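You operate a simulated robot arm through the tools that you are given. There is no shell and no other tool.

Carry out the task below with a simulated robot arm. There is one attempt and no reset: what you move stays moved.

TASK
Glue the lilac strip down on the pine rail.
Fine: load the brush in the white tin, coat the rail, brush back, fold the strip flat, stand the grey stone on it. Set down upright: brush with a blue grip, grey stone block. A coat counts when it lies all over at full strength: go over it till it gets no stronger.
Where things are to end (x, y in the base frame): grey stone block within 20 mm of [470, 60].

Only the result counts: the job must be done as asked and must still hold three seconds after the hand-in. Knocking over, shifting, dropping, spilling or breaking anything else fails it. Flat cloth is picked up by pressing the open fingertips on it (5 to 10 N) and closing them slowly along it; thin cloth reads only 2 to 8 mm in the jaws.

THE ROBOT
A 7-joint arm with a two-finger parallel gripper, fixed in place. Base frame: the origin is at the foot of the arm, x ahead of it, y to its left, z up; the work surface is at about z = 860. Readings come in mm, degrees, newtons and seconds.
With the tool pointing down near the work surface it reaches from about 300 to 700 mm from the base axis. Its first joint turns from -66.0 to 66.0 degrees. Payload 1.57 kg.
Tool frame: the origin (TCP) lies between the finger pads and is the grasp point; the fingertips stand 30 mm ahead of it; z points along the fingers, y is the line along which they close. The gripper opens to 110 mm. The fingers are 24 mm wide and 12 mm thick; the gripper's body (48 by 112 mm) begins 78 mm behind the TCP.
Orientation is told as [roll, pitch, yaw] about the base's x, y, z axes, in that order, counted from this pose: with the fingers straight down and closing along the base's y, the tool's x points along the base's -x, its y along +y and its z along -z.

THE INTERFACE
- The arm moves only by the tool jog_arm. Its argument "plan" is a list of rows, each a list of 7 numbers: the shift along the tool's x, y, z in units of 150 mm (1.0 is 150 mm), then the turn, a rotation vector about the tool's x, y, z in units of 45 degrees (1.0 is 45 degrees), then the finger opening in mm, from 0 to 110. In form: [[dx, dy, dz, rx, ry, rz, jaw], ...]. A call has 1 to 20 rows; each row is the pose to reach, as a shift and turn from the pose commanded when the call began, along the tool's axes at that moment. A call with a number of a shift or a turn outside -1 to 1 is refused whole. Rows are played at 5 a second. More than 50 mm and 8.6 degrees between two rows, or a gripper value outside its range, and nothing of the call is played. Where a pose cannot be reached the arm comes as near as it can. A force on the tool above 60 N (or 10 N above the force at the start of the call, whichever is more), or a blocked arm, ends the call early, and 0.2 s more pass. The fingers move at their own pace (about 108 mm/s each) and stop on an object; they squeeze with about 43 N. The grip force told is the motor's: it shows also when the fingers shut on nothing. Time passes only in rows, and 0.2 s behind the last, so rows that repeat a pose let the fingers close. It gives the time, the measured TCP pose, the force on the tool (base axes), the opening and the grip force at its end, in the units of the frame above (readings bear some noise), with the torque about the TCP (base axes, N m) and any sound that the robot's microphone picked up.
- Cameras (640 x 400 px; columns grow to the right, rows downward): "scene" is fixed at [164.1, -406, 1427.4]; the picture's right is [0.80, -0.60, 0.00], its down [-0.26, -0.35, -0.90] and it looks along [0.54, 0.72, -0.43] (base axes); focal length 314 px, centre (320, 200). "wrist" rides on the gripper at [70, 16, -141] in the tool frame; the picture's right is [-0.23, 0.97, 0.00], its down [-0.86, -0.20, -0.48] and it looks along [-0.47, -0.11, 0.88] (tool axes); focal length 222 px, centre (320, 200). There is no depth. A picture from a camera that has moved, and an enlarged one, comes with that camera's place and axes in the base frame and with its lens. The place of the scene camera against the robot may be out by one fixed shift of up to 25 mm in any direction.
- snapshot(camera): a new picture of that camera. No time passes.
- close_up(camera, box): a new picture of the part [left, top, right, bottom] of that camera's present view, enlarged. No time passes.
- close_job(): hands the job in; it is judged then, once.

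Nothing tells you positions but the pictures and the camera data. Unless the task says otherwise, let go and move clear before handing in.

The tools are called after "Request:" by a JSON object that holds its "method" and its "body". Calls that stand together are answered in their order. jog_arm: Moves the arm, as the interface text tells. Its arguments: {"type":"object","properties":{"plan":{"type":"array","items":{"type":"array","items":{"type":"number"}}}},"required":["plan"]} The other tools are called the same way: snapshot (camera) takes a picture; close_up (camera, box) takes an enlarged picture of a part of a camera's view; close_job () hands the job in.

At the start:

```text
time: 0.0
position: [451.1, 92.1, 1257.4]
ee_rot: [0.0, 0.1, 0.0]
ft_force: [0.2, 0.8, -0.1]
moment: [0.01, -0.01, -0.01]
opening: 109.7
grip_force: 0.0
```

scene: 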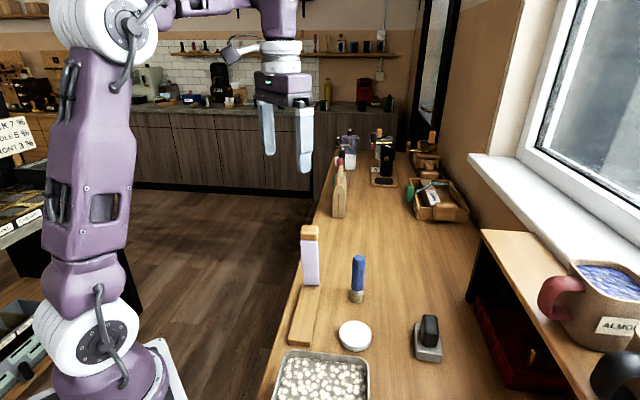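
wrist: 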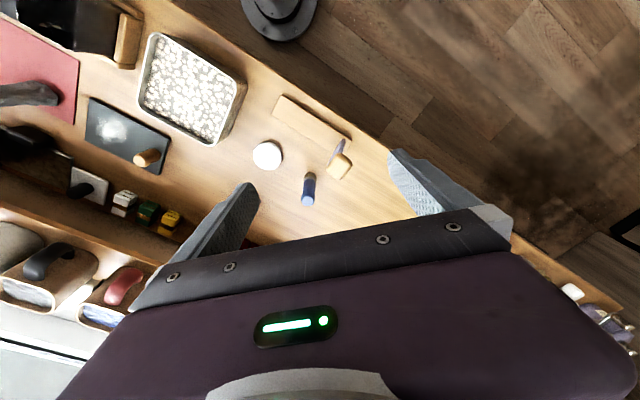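

I see a bench with a pine rail, a lilac strip standing up or hanging from a wooden piece at its end, a blue-handled brush, a white tin and a dark stone with a grey base. I'll enlarge the views to locate them better.

Request:
{"method": "close_up", "body": {"camera": "scene", "box": [260, 210, 460, 400]}}

Request:
{"method": "close_up", "body": {"camera": "wrist", "box": [60, 40, 380, 240]}}

Request:
{"method": "close_up", "body": {"camera": "wrist", "box": [230, 80, 390, 220]}}

Request:
{"method": "close_up", "body": {"camera": "scene", "box": [280, 215, 380, 355]}}

```text
2.11 times, centred on (360, 305) of scene
camera zoom: at [164.1, -406.0, 1427.4], right [0.8, -0.6, 0.0], down [-0.26, -0.35, -0.9], along [0.54, 0.72, -0.43], focal length 662 px, centre (236, -21)
```

zoom: 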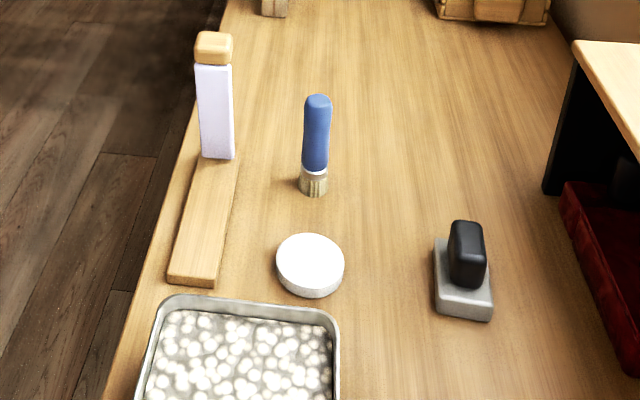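

```text
2.00 times, centred on (220, 140) of wrist
camera zoom: at [380.0, 107.9, 1398.1], right [0.23, 0.97, 0.0], down [0.86, -0.2, 0.48], along [0.47, -0.11, -0.88], focal length 444 px, centre (520, 320)
```

zoom: 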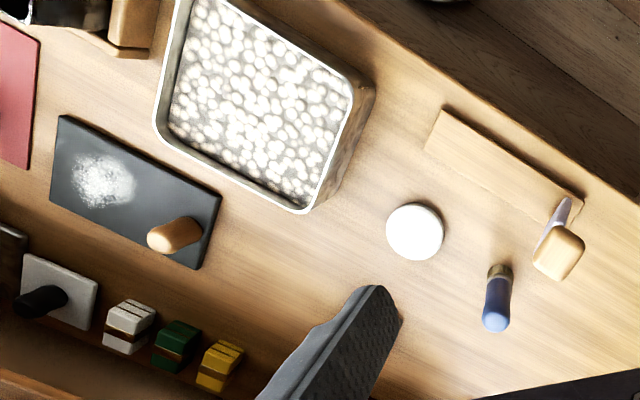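

```text
2.86 times, centred on (310, 150) of wrist
camera zoom: at [380.0, 107.9, 1398.1], right [0.23, 0.97, 0.0], down [0.86, -0.2, 0.48], along [0.47, -0.11, -0.88], focal length 635 px, centre (349, 343)
```

zoom: 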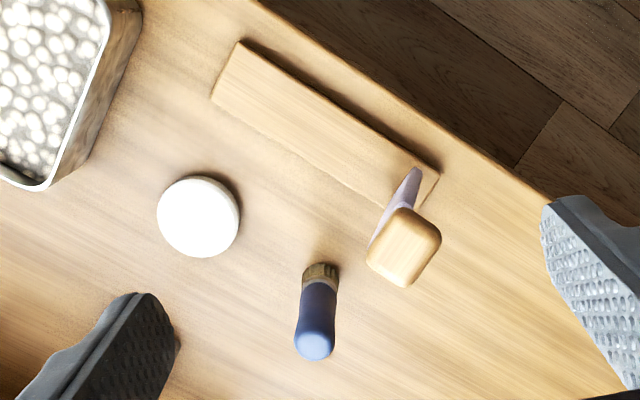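

```text
2.86 times, centred on (330, 285) of scene
camera zoom: at [164.1, -406.0, 1427.4], right [0.8, -0.6, 0.0], down [-0.26, -0.35, -0.9], along [0.54, 0.72, -0.43], focal length 898 px, centre (291, -43)
```

zoom: 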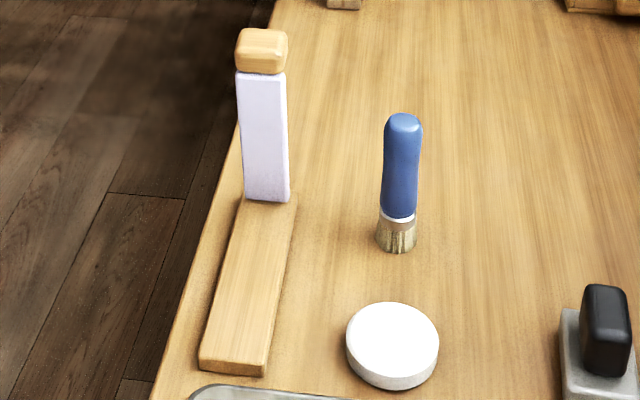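

The rail lies at about 45° from roughly (405,5) to (540,133). The strip stands up at its far end, the brush is near (584,36), the tin near (506,-50) and the stone near (628,-150). I'll move the wrist camera for a better look.

Request:
{"method": "jog_arm", "body": {"plan": [[0.15, -0.17, 0.12, 0, 0, 0, 110], [0.3, -0.34, 0.25, 0, 0, 0, 110], [0.45, -0.5, 0.37, 0, 0, 0, 110], [0.6, -0.67, 0.5, 0, 0, 0, 110], [0.6, -0.67, 0.5, 0, 0, 0, 110]]}}

Request:
{"method": "snapshot", "body": {"camera": "wrist"}}

```text
time: 1.2
position: [359.6, -8.0, 1183.2]
ee_rot: [0.0, -0.1, 0.0]
ft_force: [0.0, 0.5, -0.1]
moment: [0.01, 0.03, 0.03]
opening: 109.8
grip_force: 0.1
```

```text
taken
camera wrist: at [289.4, 7.3, 1323.6], right [0.23, 0.97, 0.0], down [0.85, -0.2, 0.48], along [0.47, -0.11, -0.88], focal length 222 px, centre (320, 200)
```

wrist: 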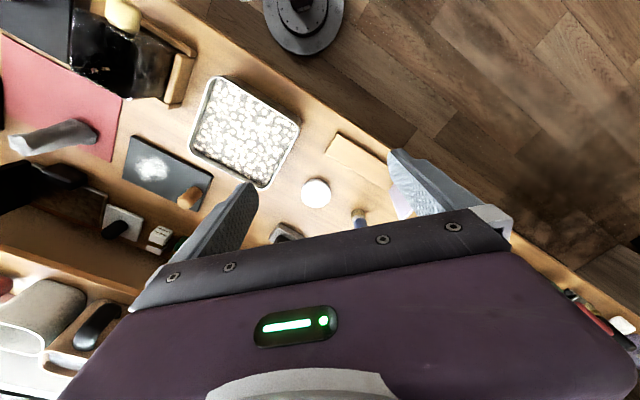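

The fingers hide much of the view, because points under the camera appear at about row 100. I'll move forward so the objects fall into the clear upper part.

Request:
{"method": "jog_arm", "body": {"plan": [[-0.3, 0, 0, 0, 0, 0, 110], [-0.6, 0, 0, 0, 0, 0, 110], [-0.9, 0, 0, 0, 0, 0, 110], [-1, 0, 0, 0, 0, 0, 110], [-1, 0, 0, 0, 0, 0, 110]]}}

Request:
{"method": "jog_arm", "body": {"plan": [[-0.3, 0, 0, 0, 0, 0, 110], [-0.5, 0, 0, 0, 0, 0, 110], [-0.5, 0, 0, 0, 0, 0, 110]]}}

Request:
{"method": "snapshot", "body": {"camera": "wrist"}}

Request:
{"method": "close_up", "body": {"camera": "wrist", "box": [220, 20, 420, 145]}}

Request:
{"method": "close_up", "body": {"camera": "wrist", "box": [140, 80, 340, 205]}}

```text
time: 2.4
position: [509.5, -7.3, 1181.4]
ee_rot: [0.0, 0.1, 0.0]
ft_force: [-0.6, 0.0, -0.6]
moment: [0.01, 0.0, -0.02]
opening: 110.2
grip_force: 0.1
```

```text
time: 3.2
position: [585.3, -5.7, 1181.7]
ee_rot: [-0.1, 0.0, 0.0]
ft_force: [-0.1, 0.5, 0.8]
moment: [0.0, 0.06, -0.01]
opening: 110.0
grip_force: 0.0
```

```text
taken
camera wrist: at [514.9, 9.9, 1322.8], right [0.23, 0.97, 0.0], down [0.86, -0.2, 0.48], along [0.47, -0.11, -0.88], focal length 222 px, centre (320, 200)
```

wrist: 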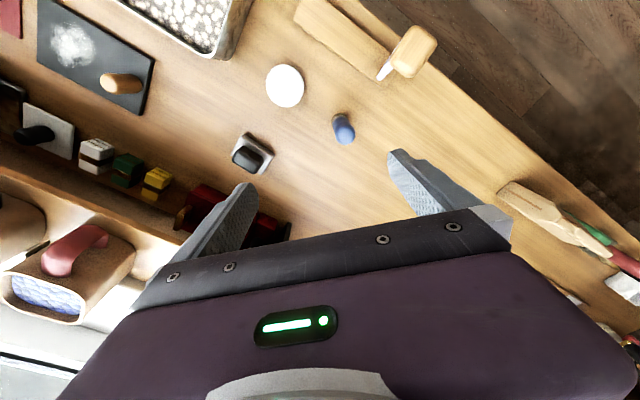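

```text
3.20 times, centred on (320, 82) of wrist
camera zoom: at [514.9, 9.9, 1322.8], right [0.23, 0.97, 0.0], down [0.86, -0.2, 0.48], along [0.47, -0.11, -0.88], focal length 711 px, centre (320, 576)
```

zoom: 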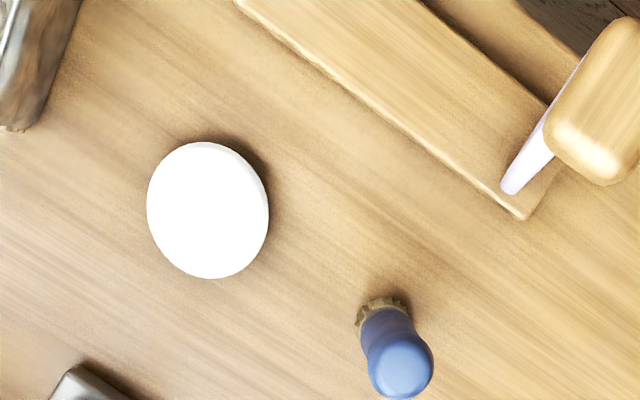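

```text
3.20 times, centred on (240, 142) of wrist
camera zoom: at [514.9, 9.9, 1322.8], right [0.23, 0.97, 0.0], down [0.86, -0.2, 0.48], along [0.47, -0.11, -0.88], focal length 711 px, centre (576, 384)
```

zoom: 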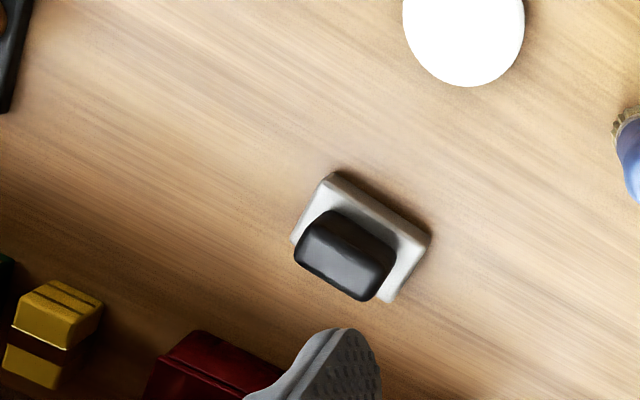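

The brush stands near (591,30) with its top at about z 1002. The tin is near (512,-52), the stone near (630,-150), and the strip's tab near (510,111) at about z 1045. I'll turn the gripper 45° to line up with the rail, above the brush, and look again.

Request:
{"method": "jog_arm", "body": {"plan": [[-0.01, 0.05, 0, 0, 0, -0.167, 110], [-0.02, 0.1, 0, 0, 0, -0.333, 110], [-0.03, 0.15, 0, 0, 0, -0.5, 110], [-0.04, 0.2, 0, 0, 0, -0.667, 110], [-0.04, 0.25, 0, 0, 0, -0.833, 110], [-0.04, 0.25, 0, 0, 0, -1, 110], [-0.04, 0.25, 0, 0, 0, -1, 110]]}}

Request:
{"method": "snapshot", "body": {"camera": "wrist"}}

Request:
{"method": "close_up", "body": {"camera": "wrist", "box": [220, 60, 420, 185]}}

Request:
{"method": "snapshot", "body": {"camera": "scene"}}

```text
time: 4.8
position: [590.1, 30.8, 1182.9]
ee_rot: [0.0, 0.1, 45.2]
ft_force: [0.4, -0.8, -0.5]
moment: [0.01, 0.0, -0.02]
opening: 110.0
grip_force: 0.0
```

```text
taken
camera wrist: at [529.8, -9.1, 1323.3], right [-0.53, 0.85, 0.0], down [0.74, 0.46, 0.48], along [0.41, 0.25, -0.88], focal length 222 px, centre (320, 200)
```

wrist: 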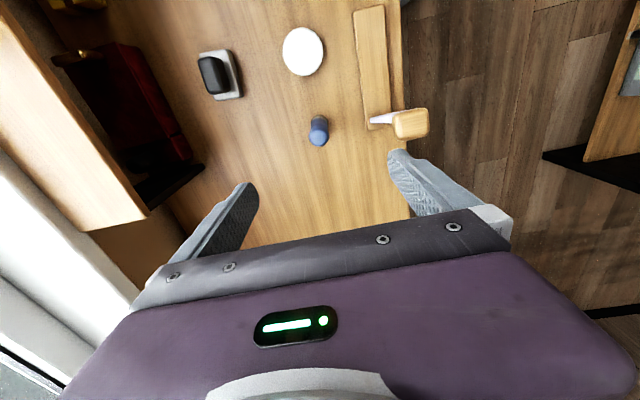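

```text
3.20 times, centred on (320, 122) of wrist
camera zoom: at [529.8, -9.1, 1323.3], right [-0.53, 0.85, 0.0], down [0.74, 0.46, 0.48], along [0.41, 0.25, -0.88], focal length 711 px, centre (320, 448)
```

zoom: 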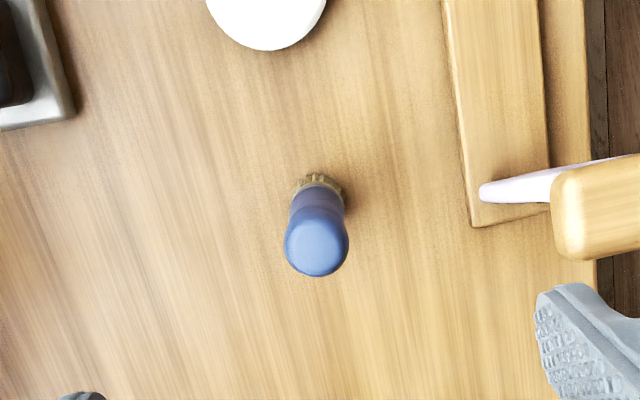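

```text
taken
```

scene: 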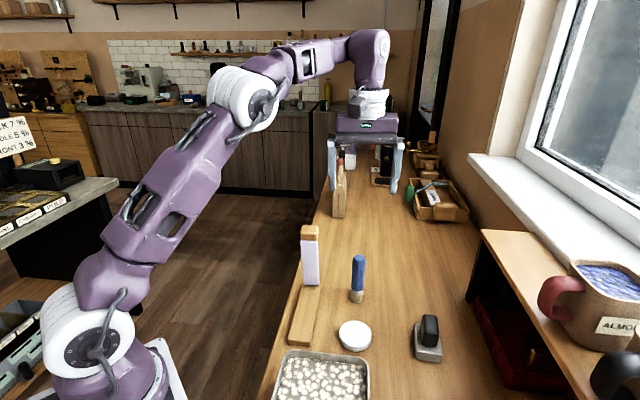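

The brush axis is confirmed at about (591,29). I'll descend over it with the jaws at 75 mm and check before closing.

Request:
{"method": "jog_arm", "body": {"plan": [[0.005, -0.014, 0.3, 0, 0, 0, 75], [0.005, -0.014, 0.6, 0, 0, 0, 75], [0.005, -0.014, 0.9, 0, 0, 0, 75], [0.005, -0.014, 0.9, 0, 0, 0, 75]]}}

Request:
{"method": "snapshot", "body": {"camera": "wrist"}}

Request:
{"method": "snapshot", "body": {"camera": "scene"}}

```text
time: 5.8
position: [591.4, 28.1, 1045.1]
ee_rot: [0.0, -0.1, 45.0]
ft_force: [-0.1, 0.1, 0.4]
moment: [-0.01, 0.04, 0.0]
opening: 74.9
grip_force: 0.1
```

```text
taken
camera wrist: at [530.4, -10.7, 1186.3], right [-0.53, 0.85, 0.0], down [0.75, 0.46, 0.48], along [0.41, 0.25, -0.88], focal length 222 px, centre (320, 200)
```

wrist: 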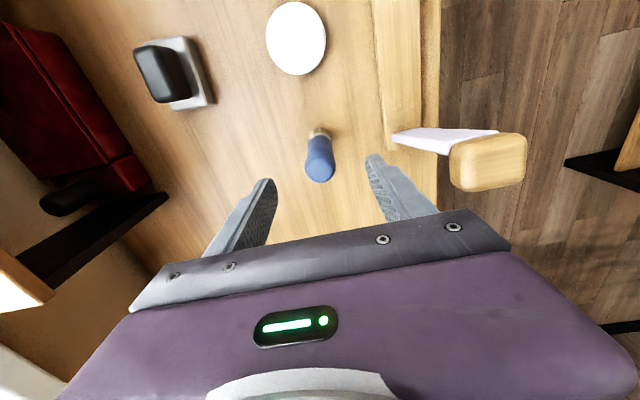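

```text
taken
```

scene: 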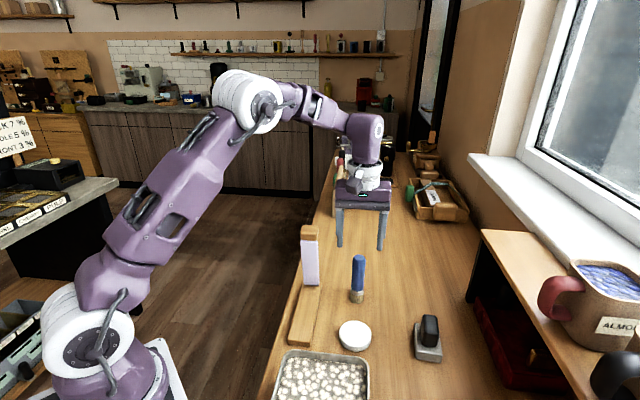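

The jaws are centred on the handle, so I'll go down to z 980 and close.

Request:
{"method": "jog_arm", "body": {"plan": [[0, 0, 0.2, 0, 0, 0, 75], [0, 0, 0.433, 0, 0, 0, 75], [0, 0, 0.433, 0, 0, 0, 75]]}}

Request:
{"method": "close_up", "body": {"camera": "scene", "box": [290, 180, 430, 320]}}

Request:
{"method": "snapshot", "body": {"camera": "wrist"}}

```text
time: 6.6
position: [593.1, 28.3, 979.5]
ee_rot: [-0.1, 0.0, 45.0]
ft_force: [-0.4, -0.5, 0.1]
moment: [-0.01, 0.02, 0.0]
opening: 74.9
grip_force: 0.0
```

```text
2.86 times, centred on (360, 250) of scene
camera zoom: at [164.1, -406.0, 1427.4], right [0.8, -0.6, 0.0], down [-0.26, -0.35, -0.9], along [0.54, 0.72, -0.43], focal length 898 px, centre (206, 57)
```

zoom: 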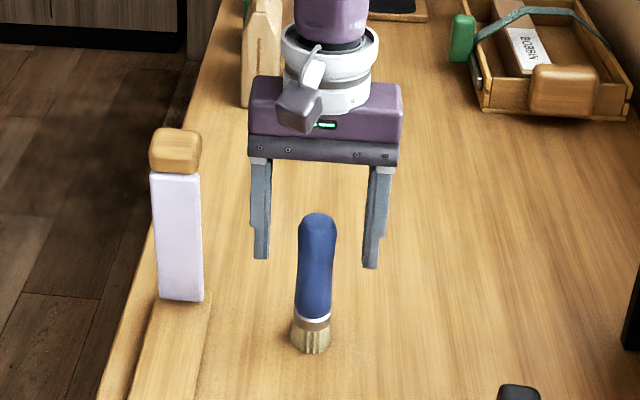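

```text
taken
camera wrist: at [531.6, -10.5, 1121.0], right [-0.53, 0.85, 0.0], down [0.75, 0.46, 0.48], along [0.41, 0.25, -0.88], focal length 222 px, centre (320, 200)
```

wrist: 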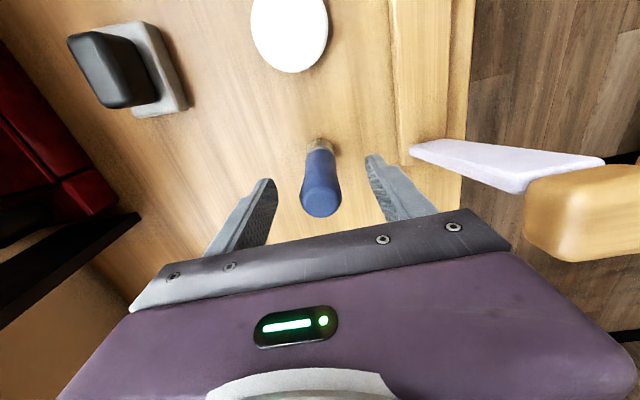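

The fingertips stand about 45 mm below the handle's top and are centred. Closing on the brush now.

Request:
{"method": "jog_arm", "body": {"plan": [[0, 0, 0, 0, 0, 0, 50], [0, 0, 0, 0, 0, 0, 35], [0, 0, 0, 0, 0, 0, 0], [0, 0, 0, 0, 0, 0, 0], [0, 0, 0, 0, 0, 0, 0]]}}

Request:
{"method": "close_up", "body": {"camera": "scene", "box": [290, 180, 430, 320]}}

```text
time: 7.8
position: [592.3, 29.4, 980.6]
ee_rot: [0.0, 0.0, 45.1]
ft_force: [0.6, 0.1, 0.3]
moment: [0.0, 0.01, 0.01]
opening: 30.8
grip_force: 39.4
```

```text
2.86 times, centred on (360, 250) of scene
camera zoom: at [164.1, -406.0, 1427.4], right [0.8, -0.6, 0.0], down [-0.26, -0.35, -0.9], along [0.54, 0.72, -0.43], focal length 898 px, centre (206, 57)
```

zoom: 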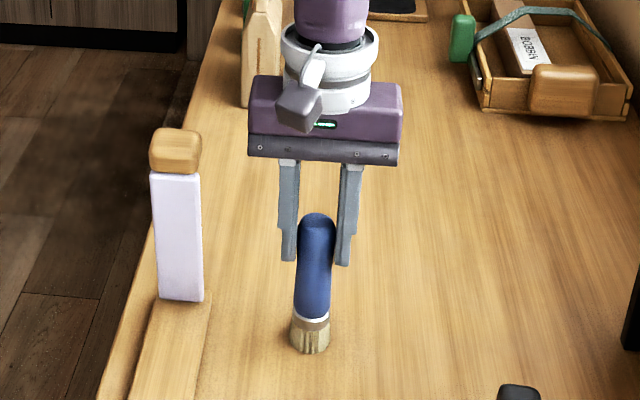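

The brush is gripped at 31 mm. I'll lift it and carry it straight over the tin, then look at the tin.

Request:
{"method": "jog_arm", "body": {"plan": [[0, 0, -0.2, 0, 0, 0, 0], [0, 0, -0.4, 0, 0, 0, 0], [0.2, 0, -0.4, 0, 0, 0, 0], [0.45, 0, -0.4, 0, 0, 0, 0], [0.7, 0, -0.4, 0, 0, 0, 0], [0.76, 0, -0.4, 0, 0, 0, 0], [0.76, 0, -0.4, 0, 0, 0, 0]]}}

Request:
{"method": "close_up", "body": {"camera": "scene", "box": [270, 220, 430, 380]}}

Request:
{"method": "snapshot", "body": {"camera": "wrist"}}

Request:
{"method": "snapshot", "body": {"camera": "scene"}}

```text
time: 9.4
position: [511.5, -52.8, 1042.8]
ee_rot: [-0.1, 0.1, 45.0]
ft_force: [-0.4, 0.6, -0.6]
moment: [-0.06, 0.02, -0.01]
opening: 30.8
grip_force: 39.8
```

```text
2.50 times, centred on (350, 300) of scene
camera zoom: at [164.1, -406.0, 1427.4], right [0.8, -0.6, 0.0], down [-0.26, -0.35, -0.9], along [0.54, 0.72, -0.43], focal length 786 px, centre (245, -50)
```

zoom: 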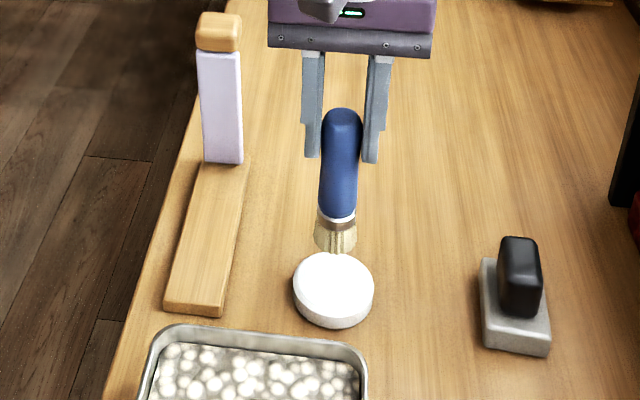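

```text
taken
camera wrist: at [450.8, -91.0, 1183.4], right [-0.53, 0.85, 0.0], down [0.75, 0.46, 0.48], along [0.41, 0.25, -0.88], focal length 222 px, centre (320, 200)
```

wrist: 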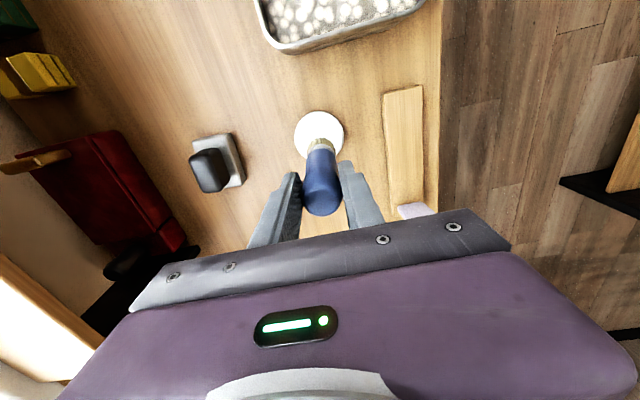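

```text
taken
```

scene: 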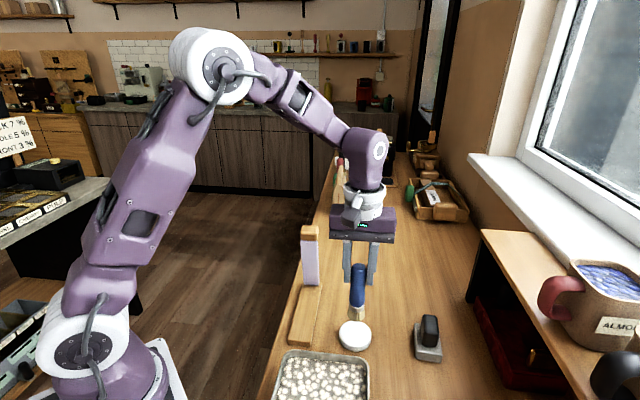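

The tin's centre checks out at (512,-54) and the bristles are about 45 mm above it. I'll lower in small steps and watch the force.

Request:
{"method": "jog_arm", "body": {"plan": [[0, 0, 0.15, 0, 0, 0, 0], [0, 0, 0.28, 0, 0, 0, 0], [0, 0, 0.28, 0, 0, 0, 0]]}}

Request:
{"method": "close_up", "body": {"camera": "scene", "box": [310, 260, 410, 360]}}

```text
time: 10.2
position: [512.9, -51.3, 1001.1]
ee_rot: [-0.2, 0.0, 45.0]
ft_force: [-5.6, 2.4, 34.0]
moment: [0.57, 0.52, 0.08]
opening: 31.0
grip_force: 40.1
```

```text
4.00 times, centred on (360, 310) of scene
camera zoom: at [163.4, -405.9, 1427.6], right [0.8, -0.6, 0.0], down [-0.26, -0.35, -0.9], along [0.55, 0.72, -0.43], focal length 1258 px, centre (160, -240)
```

zoom: 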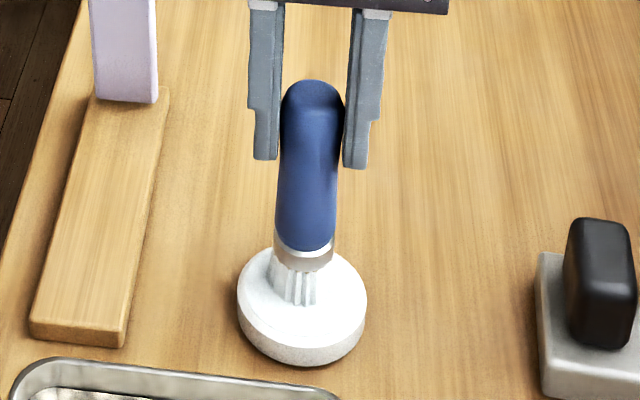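

The bristles have turned white, so glue is loading, but 34 N is more press than needed. I'll ease up to find the contact height.

Request:
{"method": "jog_arm", "body": {"plan": [[0, 0, -0.02, 0, 0, 0, 0], [0, 0, -0.02, 0, 0, 0, 0], [0, 0, -0.02, 0, 0, 0, 0]]}}

Request:
{"method": "jog_arm", "body": {"plan": [[0, 0, -0.02, 0, 0, 0, 0], [0, 0, -0.02, 0, 0, 0, 0], [0, 0, -0.02, 0, 0, 0, 0]]}}

Request:
{"method": "close_up", "body": {"camera": "scene", "box": [310, 260, 410, 360]}}

```text
time: 11.0
position: [511.7, -52.6, 1002.5]
ee_rot: [0.0, 0.0, 45.0]
ft_force: [0.1, -1.1, -0.7]
moment: [-0.01, 0.0, 0.01]
opening: 30.7
grip_force: 39.8
```

```text
time: 11.8
position: [512.8, -52.4, 1005.7]
ee_rot: [0.1, 0.0, 44.9]
ft_force: [0.0, 0.8, -1.3]
moment: [0.05, 0.04, -0.06]
opening: 30.7
grip_force: 39.5
```

```text
4.00 times, centred on (360, 310) of scene
camera zoom: at [164.1, -406.0, 1427.4], right [0.8, -0.6, 0.0], down [-0.26, -0.35, -0.9], along [0.54, 0.72, -0.43], focal length 1258 px, centre (160, -240)
```

zoom: 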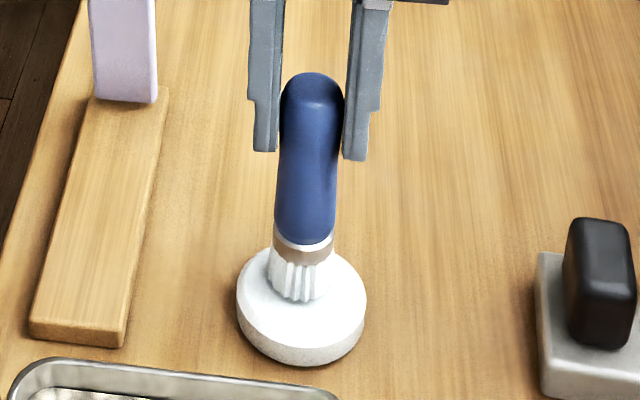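

The bristles touched at TCP z of about 1002 and are fully white. I'll carry the brush over the middle of the rail and come down until it just touches.

Request:
{"method": "jog_arm", "body": {"plan": [[0, 0, -0.27, 0, 0, 0, 0], [-0.13, 0.25, -0.27, 0, 0, 0, 0], [-0.26, 0.5, -0.27, 0, 0, 0, 0], [-0.384, 0.761, -0.27, 0, 0, 0, 0], [-0.384, 0.761, 0.0, 0, 0, 0, 0], [-0.384, 0.761, 0.06, 0, 0, 0, 0], [-0.384, 0.761, 0.06, 0, 0, 0, 0]]}}

Request:
{"method": "snapshot", "body": {"camera": "wrist"}}

Request:
{"method": "close_up", "body": {"camera": "scene", "box": [270, 210, 400, 360]}}

```text
time: 13.4
position: [472.8, 66.9, 999.1]
ee_rot: [0.0, -0.1, 45.0]
ft_force: [-3.8, 1.6, 16.4]
moment: [0.39, 0.42, 0.03]
opening: 30.9
grip_force: 39.3
```

```text
taken
camera wrist: at [411.7, 29.0, 1139.2], right [-0.53, 0.85, 0.0], down [0.75, 0.46, 0.48], along [0.41, 0.25, -0.88], focal length 222 px, centre (320, 200)
```

wrist: 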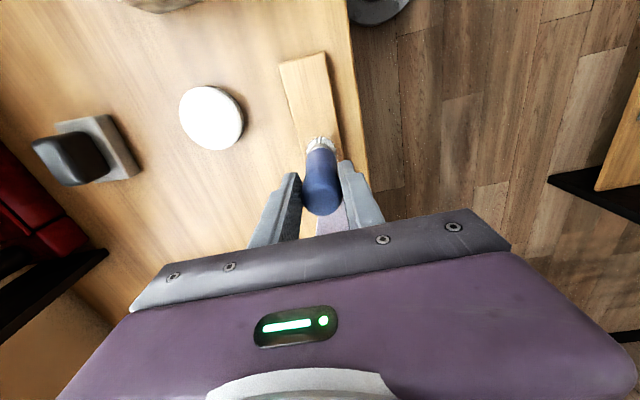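

```text
2.67 times, centred on (335, 285) of scene
camera zoom: at [163.8, -406.0, 1427.5], right [0.8, -0.6, 0.0], down [-0.26, -0.35, -0.9], along [0.55, 0.72, -0.43], focal length 838 px, centre (280, -27)
```

zoom: 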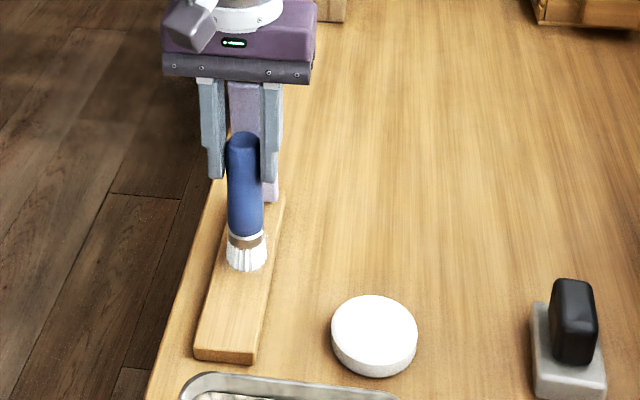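

The bristles touched the rail sooner than expected, at 16 N, so its top is near z 879. I'll ease up a little and stroke towards the near end and back, then look at the coat.

Request:
{"method": "jog_arm", "body": {"plan": [[0.0, 0, -0.008, 0, 0, 0, 0], [0.12, 0, -0.008, 0, 0, 0, 0], [0.24, 0, -0.008, 0, 0, 0, 0], [0.36, 0, -0.008, 0, 0, 0, 0], [0.48, 0, -0.008, 0, 0, 0, 0], [0.54, 0, -0.008, 0, 0, 0, 0], [0.54, 0, -0.008, 0, 0, 0, 0]]}}

Request:
{"method": "close_up", "body": {"camera": "scene", "box": [270, 210, 400, 360]}}

```text
time: 15.0
position: [413.8, 12.4, 999.2]
ee_rot: [0.1, 0.0, 45.0]
ft_force: [0.4, -0.3, 0.4]
moment: [-0.09, -0.01, 0.0]
opening: 30.8
grip_force: 39.2
```

```text
2.67 times, centred on (335, 285) of scene
camera zoom: at [164.1, -406.0, 1427.4], right [0.8, -0.6, 0.0], down [-0.26, -0.35, -0.9], along [0.54, 0.72, -0.43], focal length 838 px, centre (280, -27)
```

zoom: 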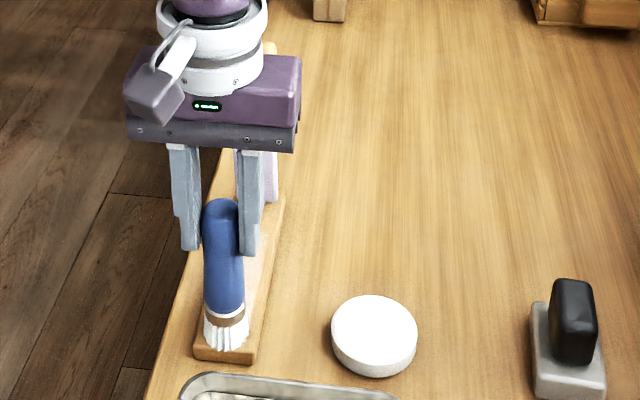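

Request:
{"method": "close_up", "body": {"camera": "scene", "box": [290, 250, 370, 350]}}

Request:
{"method": "close_up", "body": {"camera": "wrist", "box": [240, 60, 400, 220]}}

```text
4.00 times, centred on (330, 300) of scene
camera zoom: at [164.1, -406.0, 1427.4], right [0.8, -0.6, 0.0], down [-0.26, -0.35, -0.9], along [0.54, 0.72, -0.43], focal length 1258 px, centre (280, -200)
```

zoom: 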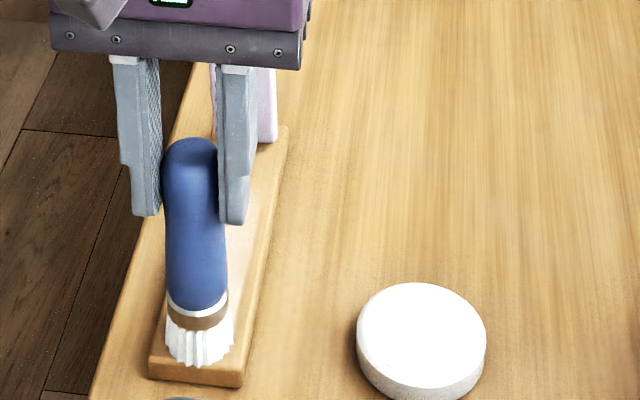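

```text
2.50 times, centred on (320, 140) of wrist
camera zoom: at [352.5, -27.7, 1140.3], right [-0.53, 0.85, 0.0], down [0.75, 0.46, 0.48], along [0.41, 0.25, -0.88], focal length 555 px, centre (320, 350)
```

zoom: 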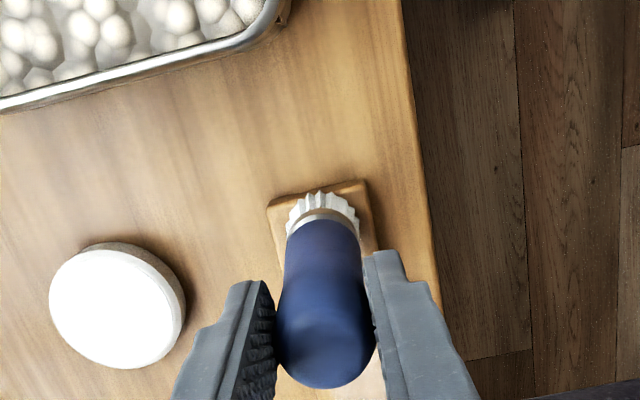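

A pale film has appeared along the stroke, so glue is going down. I'll make fuller passes along both sides and the middle, up to a safe distance from the strip.

Request:
{"method": "jog_arm", "body": {"plan": [[0.0, 0.06, 0.005, 0, 0, 0, 0], [-0.15, 0.06, 0.005, 0, 0, 0, 0], [-0.3, 0.06, 0.005, 0, 0, 0, 0], [-0.45, 0.06, 0.005, 0, 0, 0, 0], [-0.6, 0.06, 0.005, 0, 0, 0, 0], [-0.75, 0.06, 0.005, 0, 0, 0, 0], [-0.75, -0.07, 0.005, 0, 0, 0, 0], [-0.6, -0.07, 0.005, 0, 0, 0, 0], [-0.45, -0.07, 0.005, 0, 0, 0, 0], [-0.3, -0.07, 0.005, 0, 0, 0, 0], [-0.15, -0.07, 0.005, 0, 0, 0, 0], [0.0, -0.07, 0.005, 0, 0, 0, 0], [0.0, -0.07, 0.005, 0, 0, 0, 0]]}}

Request:
{"method": "close_up", "body": {"camera": "scene", "box": [290, 250, 370, 350]}}

```text
time: 15.8
position: [437.8, 48.1, 1000.3]
ee_rot: [-0.2, -0.1, 45.0]
ft_force: [-2.6, 0.1, 19.5]
moment: [0.28, 0.21, 0.03]
opening: 30.4
grip_force: 39.9
stopped in row 4: the force on the tool passed its limit at 68 N (the readings are from after the stop); the commanded pose is now the measured one
```

```text
4.00 times, centred on (330, 300) of scene
camera zoom: at [163.8, -406.0, 1427.5], right [0.8, -0.6, 0.0], down [-0.26, -0.35, -0.9], along [0.55, 0.72, -0.43], focal length 1258 px, centre (280, -200)
```

zoom: 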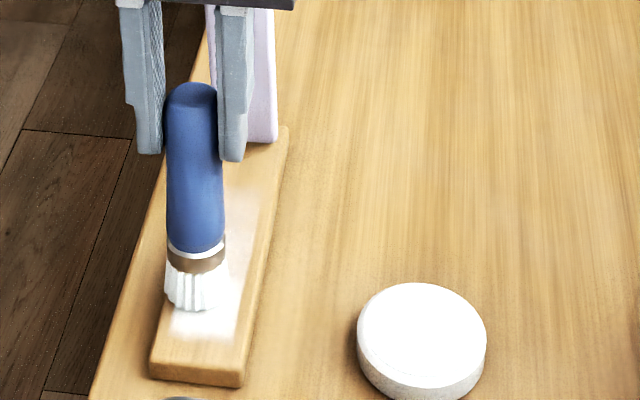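

The force spiked because the fast move pressed the bristles down, but the coat shows up clearly white where it pressed. I'll go a touch higher and stroke more slowly.

Request:
{"method": "jog_arm", "body": {"plan": [[0.0, 0, -0.006, 0, 0, 0, 0], [-0.06, 0, -0.006, 0, 0, 0, 0], [-0.12, 0, -0.006, 0, 0, 0, 0], [-0.18, 0, -0.006, 0, 0, 0, 0], [-0.24, 0, -0.006, 0, 0, 0, 0], [-0.3, 0, -0.006, 0, 0, 0, 0]]}}

Request:
{"method": "close_up", "body": {"camera": "scene", "box": [290, 250, 370, 350]}}

```text
time: 17.2
position: [469.1, 79.9, 1000.1]
ee_rot: [-0.1, 0.1, 45.0]
ft_force: [-2.9, -3.0, 11.9]
moment: [-0.24, 0.32, -0.04]
opening: 30.7
grip_force: 39.5
```

```text
4.00 times, centred on (330, 300) of scene
camera zoom: at [163.8, -406.1, 1427.4], right [0.8, -0.6, 0.0], down [-0.26, -0.35, -0.9], along [0.55, 0.72, -0.43], focal length 1258 px, centre (280, -200)
```

zoom: 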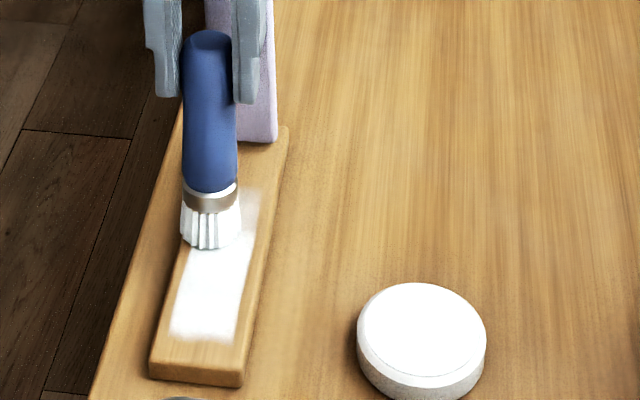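

That works well: there's a solid white coat at about 12 N. I'll continue towards the strip, then shift across and come back slowly.

Request:
{"method": "jog_arm", "body": {"plan": [[-0.06, 0, 0, 0, 0, 0, 0], [-0.12, 0, 0, 0, 0, 0, 0], [-0.19, 0, 0, 0, 0, 0, 0], [-0.19, -0.04, 0, 0, 0, 0, 0], [-0.19, -0.08, 0, 0, 0, 0, 0], [-0.19, -0.12, 0, 0, 0, 0, 0], [-0.13, -0.12, 0, 0, 0, 0, 0], [-0.07, -0.12, 0, 0, 0, 0, 0], [-0.01, -0.12, 0, 0, 0, 0, 0], [0.05, -0.12, 0, 0, 0, 0, 0], [0.11, -0.12, 0, 0, 0, 0, 0]]}}

Request:
{"method": "close_up", "body": {"camera": "scene", "box": [290, 230, 370, 350]}}

```text
time: 19.6
position: [470.1, 54.0, 999.9]
ee_rot: [-0.1, -0.1, 45.1]
ft_force: [1.3, 2.3, 4.6]
moment: [0.25, -0.25, 0.01]
opening: 30.7
grip_force: 40.2
```

```text
3.33 times, centred on (330, 290) of scene
camera zoom: at [164.1, -406.0, 1427.5], right [0.8, -0.6, 0.0], down [-0.26, -0.35, -0.9], along [0.54, 0.72, -0.43], focal length 1048 px, centre (287, -100)
```

zoom: 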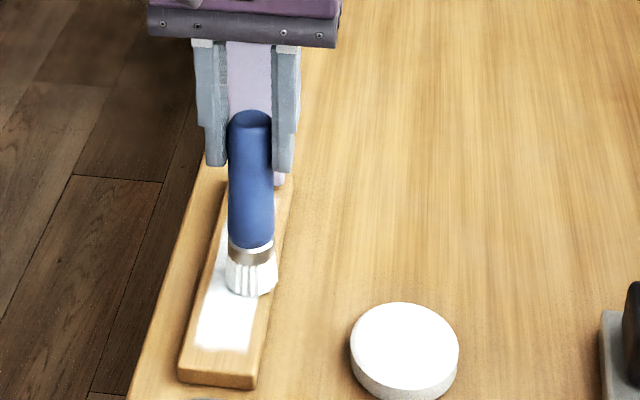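

Coating proceeds well. I'll finish this side to the near end, then come back up the middle.

Request:
{"method": "jog_arm", "body": {"plan": [[0.06, 0, 0.001, 0, 0, 0, 0], [0.12, 0, 0.001, 0, 0, 0, 0], [0.18, 0, 0.001, 0, 0, 0, 0], [0.24, 0, 0.001, 0, 0, 0, 0], [0.3, 0, 0.001, 0, 0, 0, 0], [0.36, 0, 0.001, 0, 0, 0, 0], [0.42, 0, 0.001, 0, 0, 0, 0], [0.42, 0.06, 0.001, 0, 0, 0, 0], [0.42, 0.13, 0.001, 0, 0, 0, 0], [0.36, 0.13, 0.001, 0, 0, 0, 0], [0.3, 0.13, 0.001, 0, 0, 0, 0], [0.24, 0.07, 0.001, 0, 0, 0, 0]]}}

Request:
{"method": "jog_arm", "body": {"plan": [[0, 0, -0.2, 0, 0, 0, 0], [0, -0.2, -0.4, 0, 0, 0, 0], [0, -0.45, -0.4, 0, 0, 0, 0], [0, -0.45, -0.4, 0, 0, 0, 0]]}}

Request:
{"method": "close_up", "body": {"camera": "scene", "box": [280, 220, 370, 350]}}

Request:
{"method": "snapshot", "body": {"camera": "wrist"}}

Request:
{"method": "close_up", "body": {"camera": "wrist", "box": [320, 40, 480, 240]}}

```text
time: 22.2
position: [437.9, 35.1, 1000.4]
ee_rot: [0.0, 0.1, 45.0]
ft_force: [0.2, -0.3, -1.6]
moment: [0.0, -0.01, -0.01]
opening: 30.6
grip_force: 40.1
```

```text
time: 23.2
position: [485.8, -12.2, 1061.4]
ee_rot: [-0.2, 0.1, 45.0]
ft_force: [-0.6, 0.8, -0.2]
moment: [0.0, 0.0, 0.01]
opening: 31.0
grip_force: 39.7
```

```text
3.08 times, centred on (325, 285) of scene
camera zoom: at [164.1, -406.0, 1427.4], right [0.8, -0.6, 0.0], down [-0.26, -0.35, -0.9], along [0.54, 0.72, -0.43], focal length 967 px, centre (305, -62)
```

zoom: 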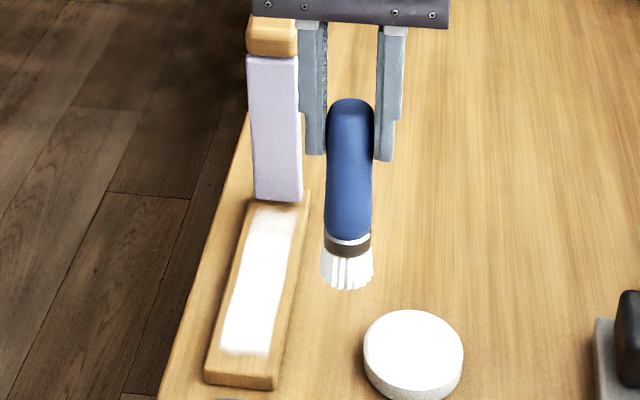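

```text
taken
camera wrist: at [424.1, -51.2, 1201.6], right [-0.53, 0.85, 0.0], down [0.75, 0.46, 0.48], along [0.41, 0.25, -0.88], focal length 222 px, centre (320, 200)
```

wrist: 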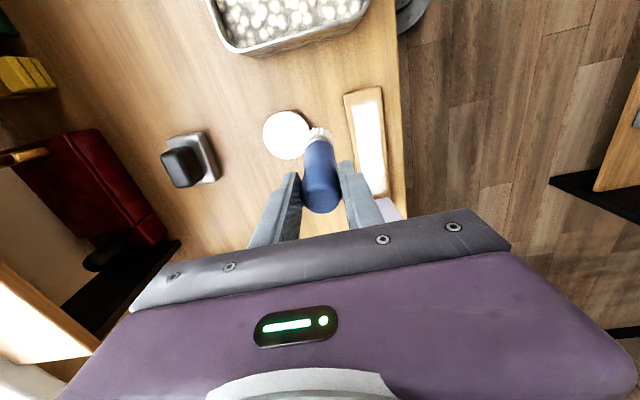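

```text
2.00 times, centred on (400, 140) of wrist
camera zoom: at [424.1, -51.2, 1201.6], right [-0.53, 0.85, 0.0], down [0.75, 0.46, 0.48], along [0.41, 0.25, -0.88], focal length 444 px, centre (160, 320)
```

zoom: 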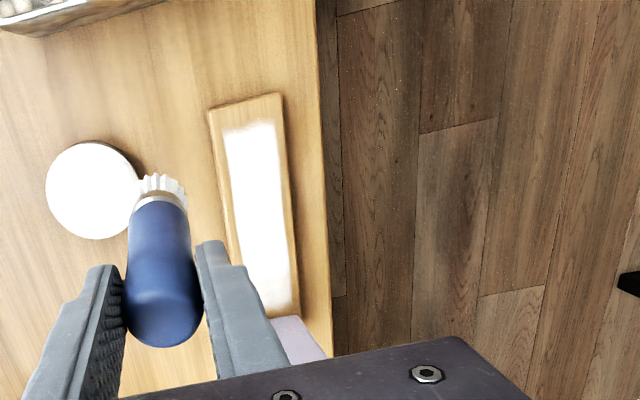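

Request:
{"method": "close_up", "body": {"camera": "scene", "box": [305, 270, 345, 350]}}

Request:
{"method": "close_up", "body": {"camera": "wrist", "box": [335, 80, 405, 210]}}

```text
5.00 times, centred on (325, 310) of scene
camera zoom: at [164.1, -406.0, 1427.4], right [0.8, -0.6, 0.0], down [-0.26, -0.35, -0.9], along [0.54, 0.72, -0.43], focal length 1572 px, centre (295, -350)
```

zoom: 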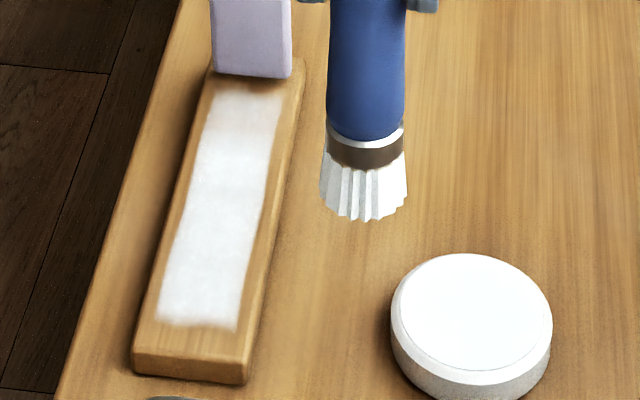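

```text
3.08 times, centred on (370, 145) of wrist
camera zoom: at [424.1, -51.2, 1201.6], right [-0.53, 0.85, 0.0], down [0.75, 0.46, 0.48], along [0.41, 0.25, -0.88], focal length 684 px, centre (166, 369)
```

zoom: 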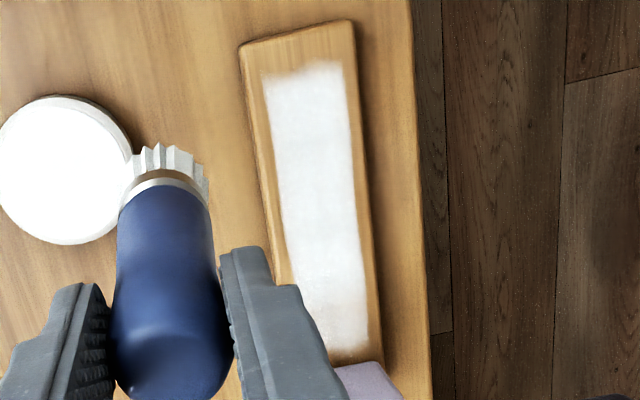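

The coat is nearly complete: it's slightly weaker near the hinge and ragged at its right edge and near end. I'll reload the brush and go over those parts.

Request:
{"method": "jog_arm", "body": {"plan": [[0.07, -0.16, 0, 0, 0, 0, 0], [0.07, -0.316, 0, 0, 0, 0, 0], [0.07, -0.316, 0.2, 0, 0, 0, 0], [0.07, -0.316, 0.35, 0, 0, 0, 0], [0.07, -0.316, 0.38, 0, 0, 0, 0], [0.07, -0.316, 0.39, 0, 0, 0, 0], [0.07, -0.316, 0.395, 0, 0, 0, 0], [0.07, -0.316, 0.395, 0, 0, 0, 0]]}}

Request:
{"method": "close_up", "body": {"camera": "scene", "box": [310, 260, 410, 360]}}

```text
time: 24.9
position: [512.5, -53.0, 1004.0]
ee_rot: [-0.5, -0.2, 45.0]
ft_force: [-3.8, 0.5, 18.3]
moment: [0.75, 0.86, 0.07]
opening: 30.3
grip_force: 39.8
stopped in row 8: the force on the tool passed its limit at 61 N (the readings are from after the stop); the commanded pose is now the measured one
```

```text
4.00 times, centred on (360, 310) of scene
camera zoom: at [163.7, -405.9, 1427.5], right [0.8, -0.6, 0.0], down [-0.26, -0.35, -0.9], along [0.55, 0.72, -0.43], focal length 1258 px, centre (160, -240)
```

zoom: 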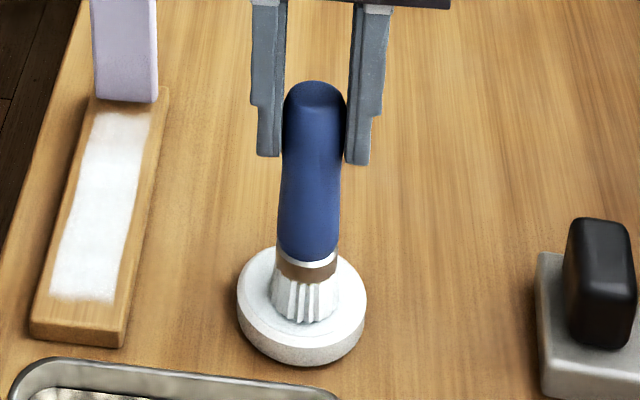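

Loaded again. I'll lift and carry the brush to the near right part of the rail, stopping just above it.

Request:
{"method": "jog_arm", "body": {"plan": [[0, 0, -0.27, 0, 0, 0, 0], [0.03, 0.22, -0.27, 0, 0, 0, 0], [0.06, 0.45, -0.27, 0, 0, 0, 0], [0.095, 0.673, -0.27, 0, 0, 0, 0], [0.095, 0.673, -0.06, 0, 0, 0, 0], [0.095, 0.673, -0.01, 0, 0, 0, 0], [0.095, 0.673, 0.0, 0, 0, 0, 0], [0.095, 0.673, 0.0, 0, 0, 0, 0]]}}

Request:
{"method": "close_up", "body": {"camera": "scene", "box": [290, 250, 370, 350]}}

Request:
{"method": "close_up", "body": {"camera": "wrist", "box": [240, 60, 400, 220]}}

```text
time: 26.7
position: [430.2, 8.2, 1002.7]
ee_rot: [-0.4, -0.1, 45.0]
ft_force: [0.3, 0.1, -1.8]
moment: [-0.01, -0.01, 0.01]
opening: 30.8
grip_force: 39.8
```

```text
4.00 times, centred on (330, 300) of scene
camera zoom: at [164.1, -406.0, 1427.4], right [0.8, -0.6, 0.0], down [-0.26, -0.35, -0.9], along [0.54, 0.72, -0.43], focal length 1258 px, centre (280, -200)
```

zoom: 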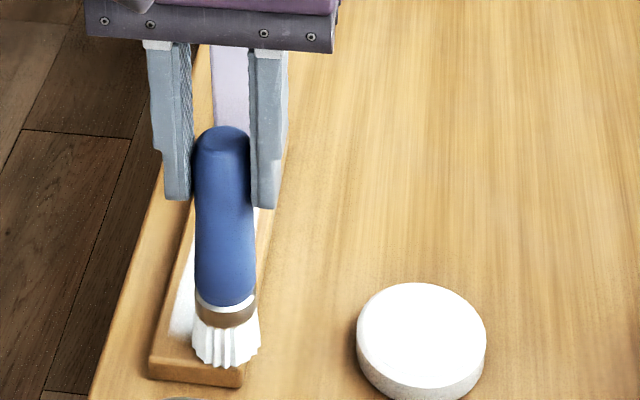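

```text
2.50 times, centred on (320, 140) of wrist
camera zoom: at [368.5, -29.7, 1142.3], right [-0.53, 0.85, -0.01], down [0.74, 0.47, 0.48], along [0.41, 0.25, -0.88], focal length 555 px, centre (320, 350)
```

zoom: 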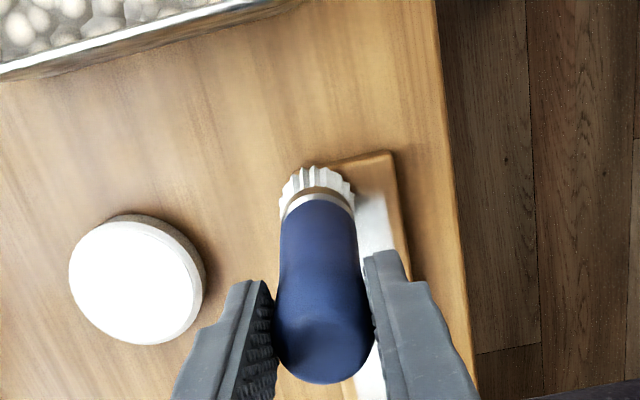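

The brush overhangs the right edge slightly. I'll nudge it in 2 mm, lower it 1.2 mm and check the force.

Request:
{"method": "jog_arm", "body": {"plan": [[0, 0.013, 0.004, 0, 0, 0, 0], [0, 0.013, 0.008, 0, 0, 0, 0], [-0.03, 0.013, 0.008, 0, 0, 0, 0]]}}

Request:
{"method": "jog_arm", "body": {"plan": [[-0.02, 0, 0.004, 0, 0, 0, 0], [-0.04, 0, 0.004, 0, 0, 0, 0]]}}

```text
time: 27.5
position: [432.7, 13.1, 1001.7]
ee_rot: [-0.5, -0.1, 45.0]
ft_force: [-0.1, -1.5, 5.1]
moment: [-0.25, 0.06, 0.0]
opening: 30.5
grip_force: 39.7
```

```text
time: 28.1
position: [437.6, 15.5, 1001.5]
ee_rot: [-0.4, 0.0, 45.0]
ft_force: [-2.2, -4.0, 10.8]
moment: [-0.47, 0.17, -0.01]
opening: 30.7
grip_force: 39.9
```

The contact is good at about 10 N. I'll stroke slowly down this side to the near edge, then all the way up towards the strip.

Request:
{"method": "jog_arm", "body": {"plan": [[0.06, 0, 0, 0, 0, 0, 0], [0.12, 0, 0, 0, 0, 0, 0], [0.06, 0, 0, 0, 0, 0, 0], [0, 0, 0, 0, 0, 0, 0], [-0.06, 0, 0, 0, 0, 0, 0], [-0.12, 0, 0, 0, 0, 0, 0], [-0.18, 0, 0, 0, 0, 0, 0], [-0.24, 0, 0, 0, 0, 0, 0], [-0.3, 0, 0, 0, 0, 0, 0], [-0.36, 0, 0, 0, 0, 0, 0], [-0.42, 0, 0, 0, 0, 0, 0], [-0.48, 0, 0, 0, 0, 0, 0], [-0.54, 0, 0, 0, 0, 0, 0], [-0.6, 0, 0, 0, 0, 0, 0], [-0.65, 0, 0, 0, 0, 0, 0]]}}

Request:
{"method": "close_up", "body": {"camera": "scene", "box": [290, 230, 370, 350]}}

```text
time: 31.3
position: [507.3, 85.2, 1000.8]
ee_rot: [-0.5, -0.2, 45.0]
ft_force: [-1.5, -3.9, 9.6]
moment: [-0.49, 0.12, 0.0]
opening: 30.6
grip_force: 40.5
```

```text
3.33 times, centred on (330, 290) of scene
camera zoom: at [163.9, -406.1, 1427.4], right [0.8, -0.6, 0.0], down [-0.26, -0.35, -0.9], along [0.55, 0.72, -0.43], focal length 1048 px, centre (287, -100)
```

zoom: 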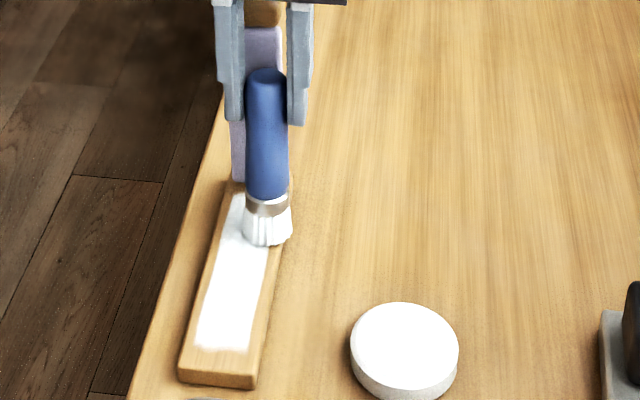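

Request:
{"method": "snapshot", "body": {"camera": "wrist"}}

Request:
{"method": "close_up", "body": {"camera": "scene", "box": [290, 190, 370, 290]}}

```text
taken
camera wrist: at [444.3, 47.1, 1141.5], right [-0.53, 0.85, -0.01], down [0.74, 0.47, 0.48], along [0.41, 0.25, -0.88], focal length 222 px, centre (320, 200)
```

wrist: 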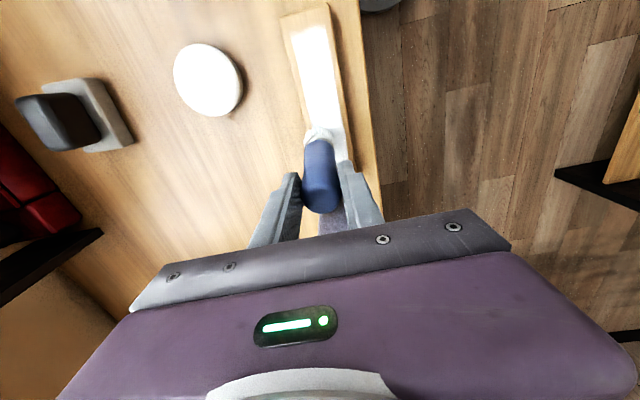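

```text
4.00 times, centred on (330, 240) of scene
camera zoom: at [163.9, -406.1, 1427.4], right [0.8, -0.6, 0.0], down [-0.26, -0.35, -0.9], along [0.55, 0.72, -0.43], focal length 1258 px, centre (280, 40)
```

zoom: 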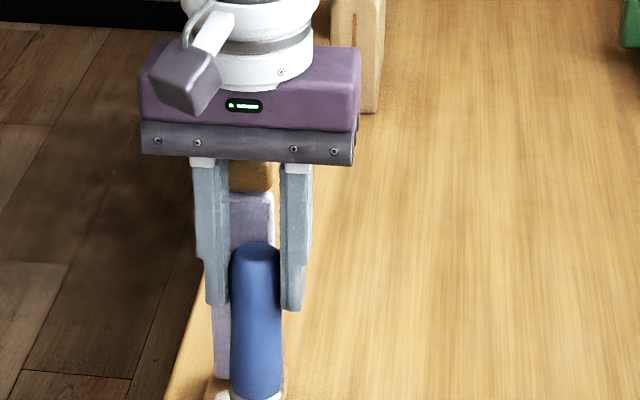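

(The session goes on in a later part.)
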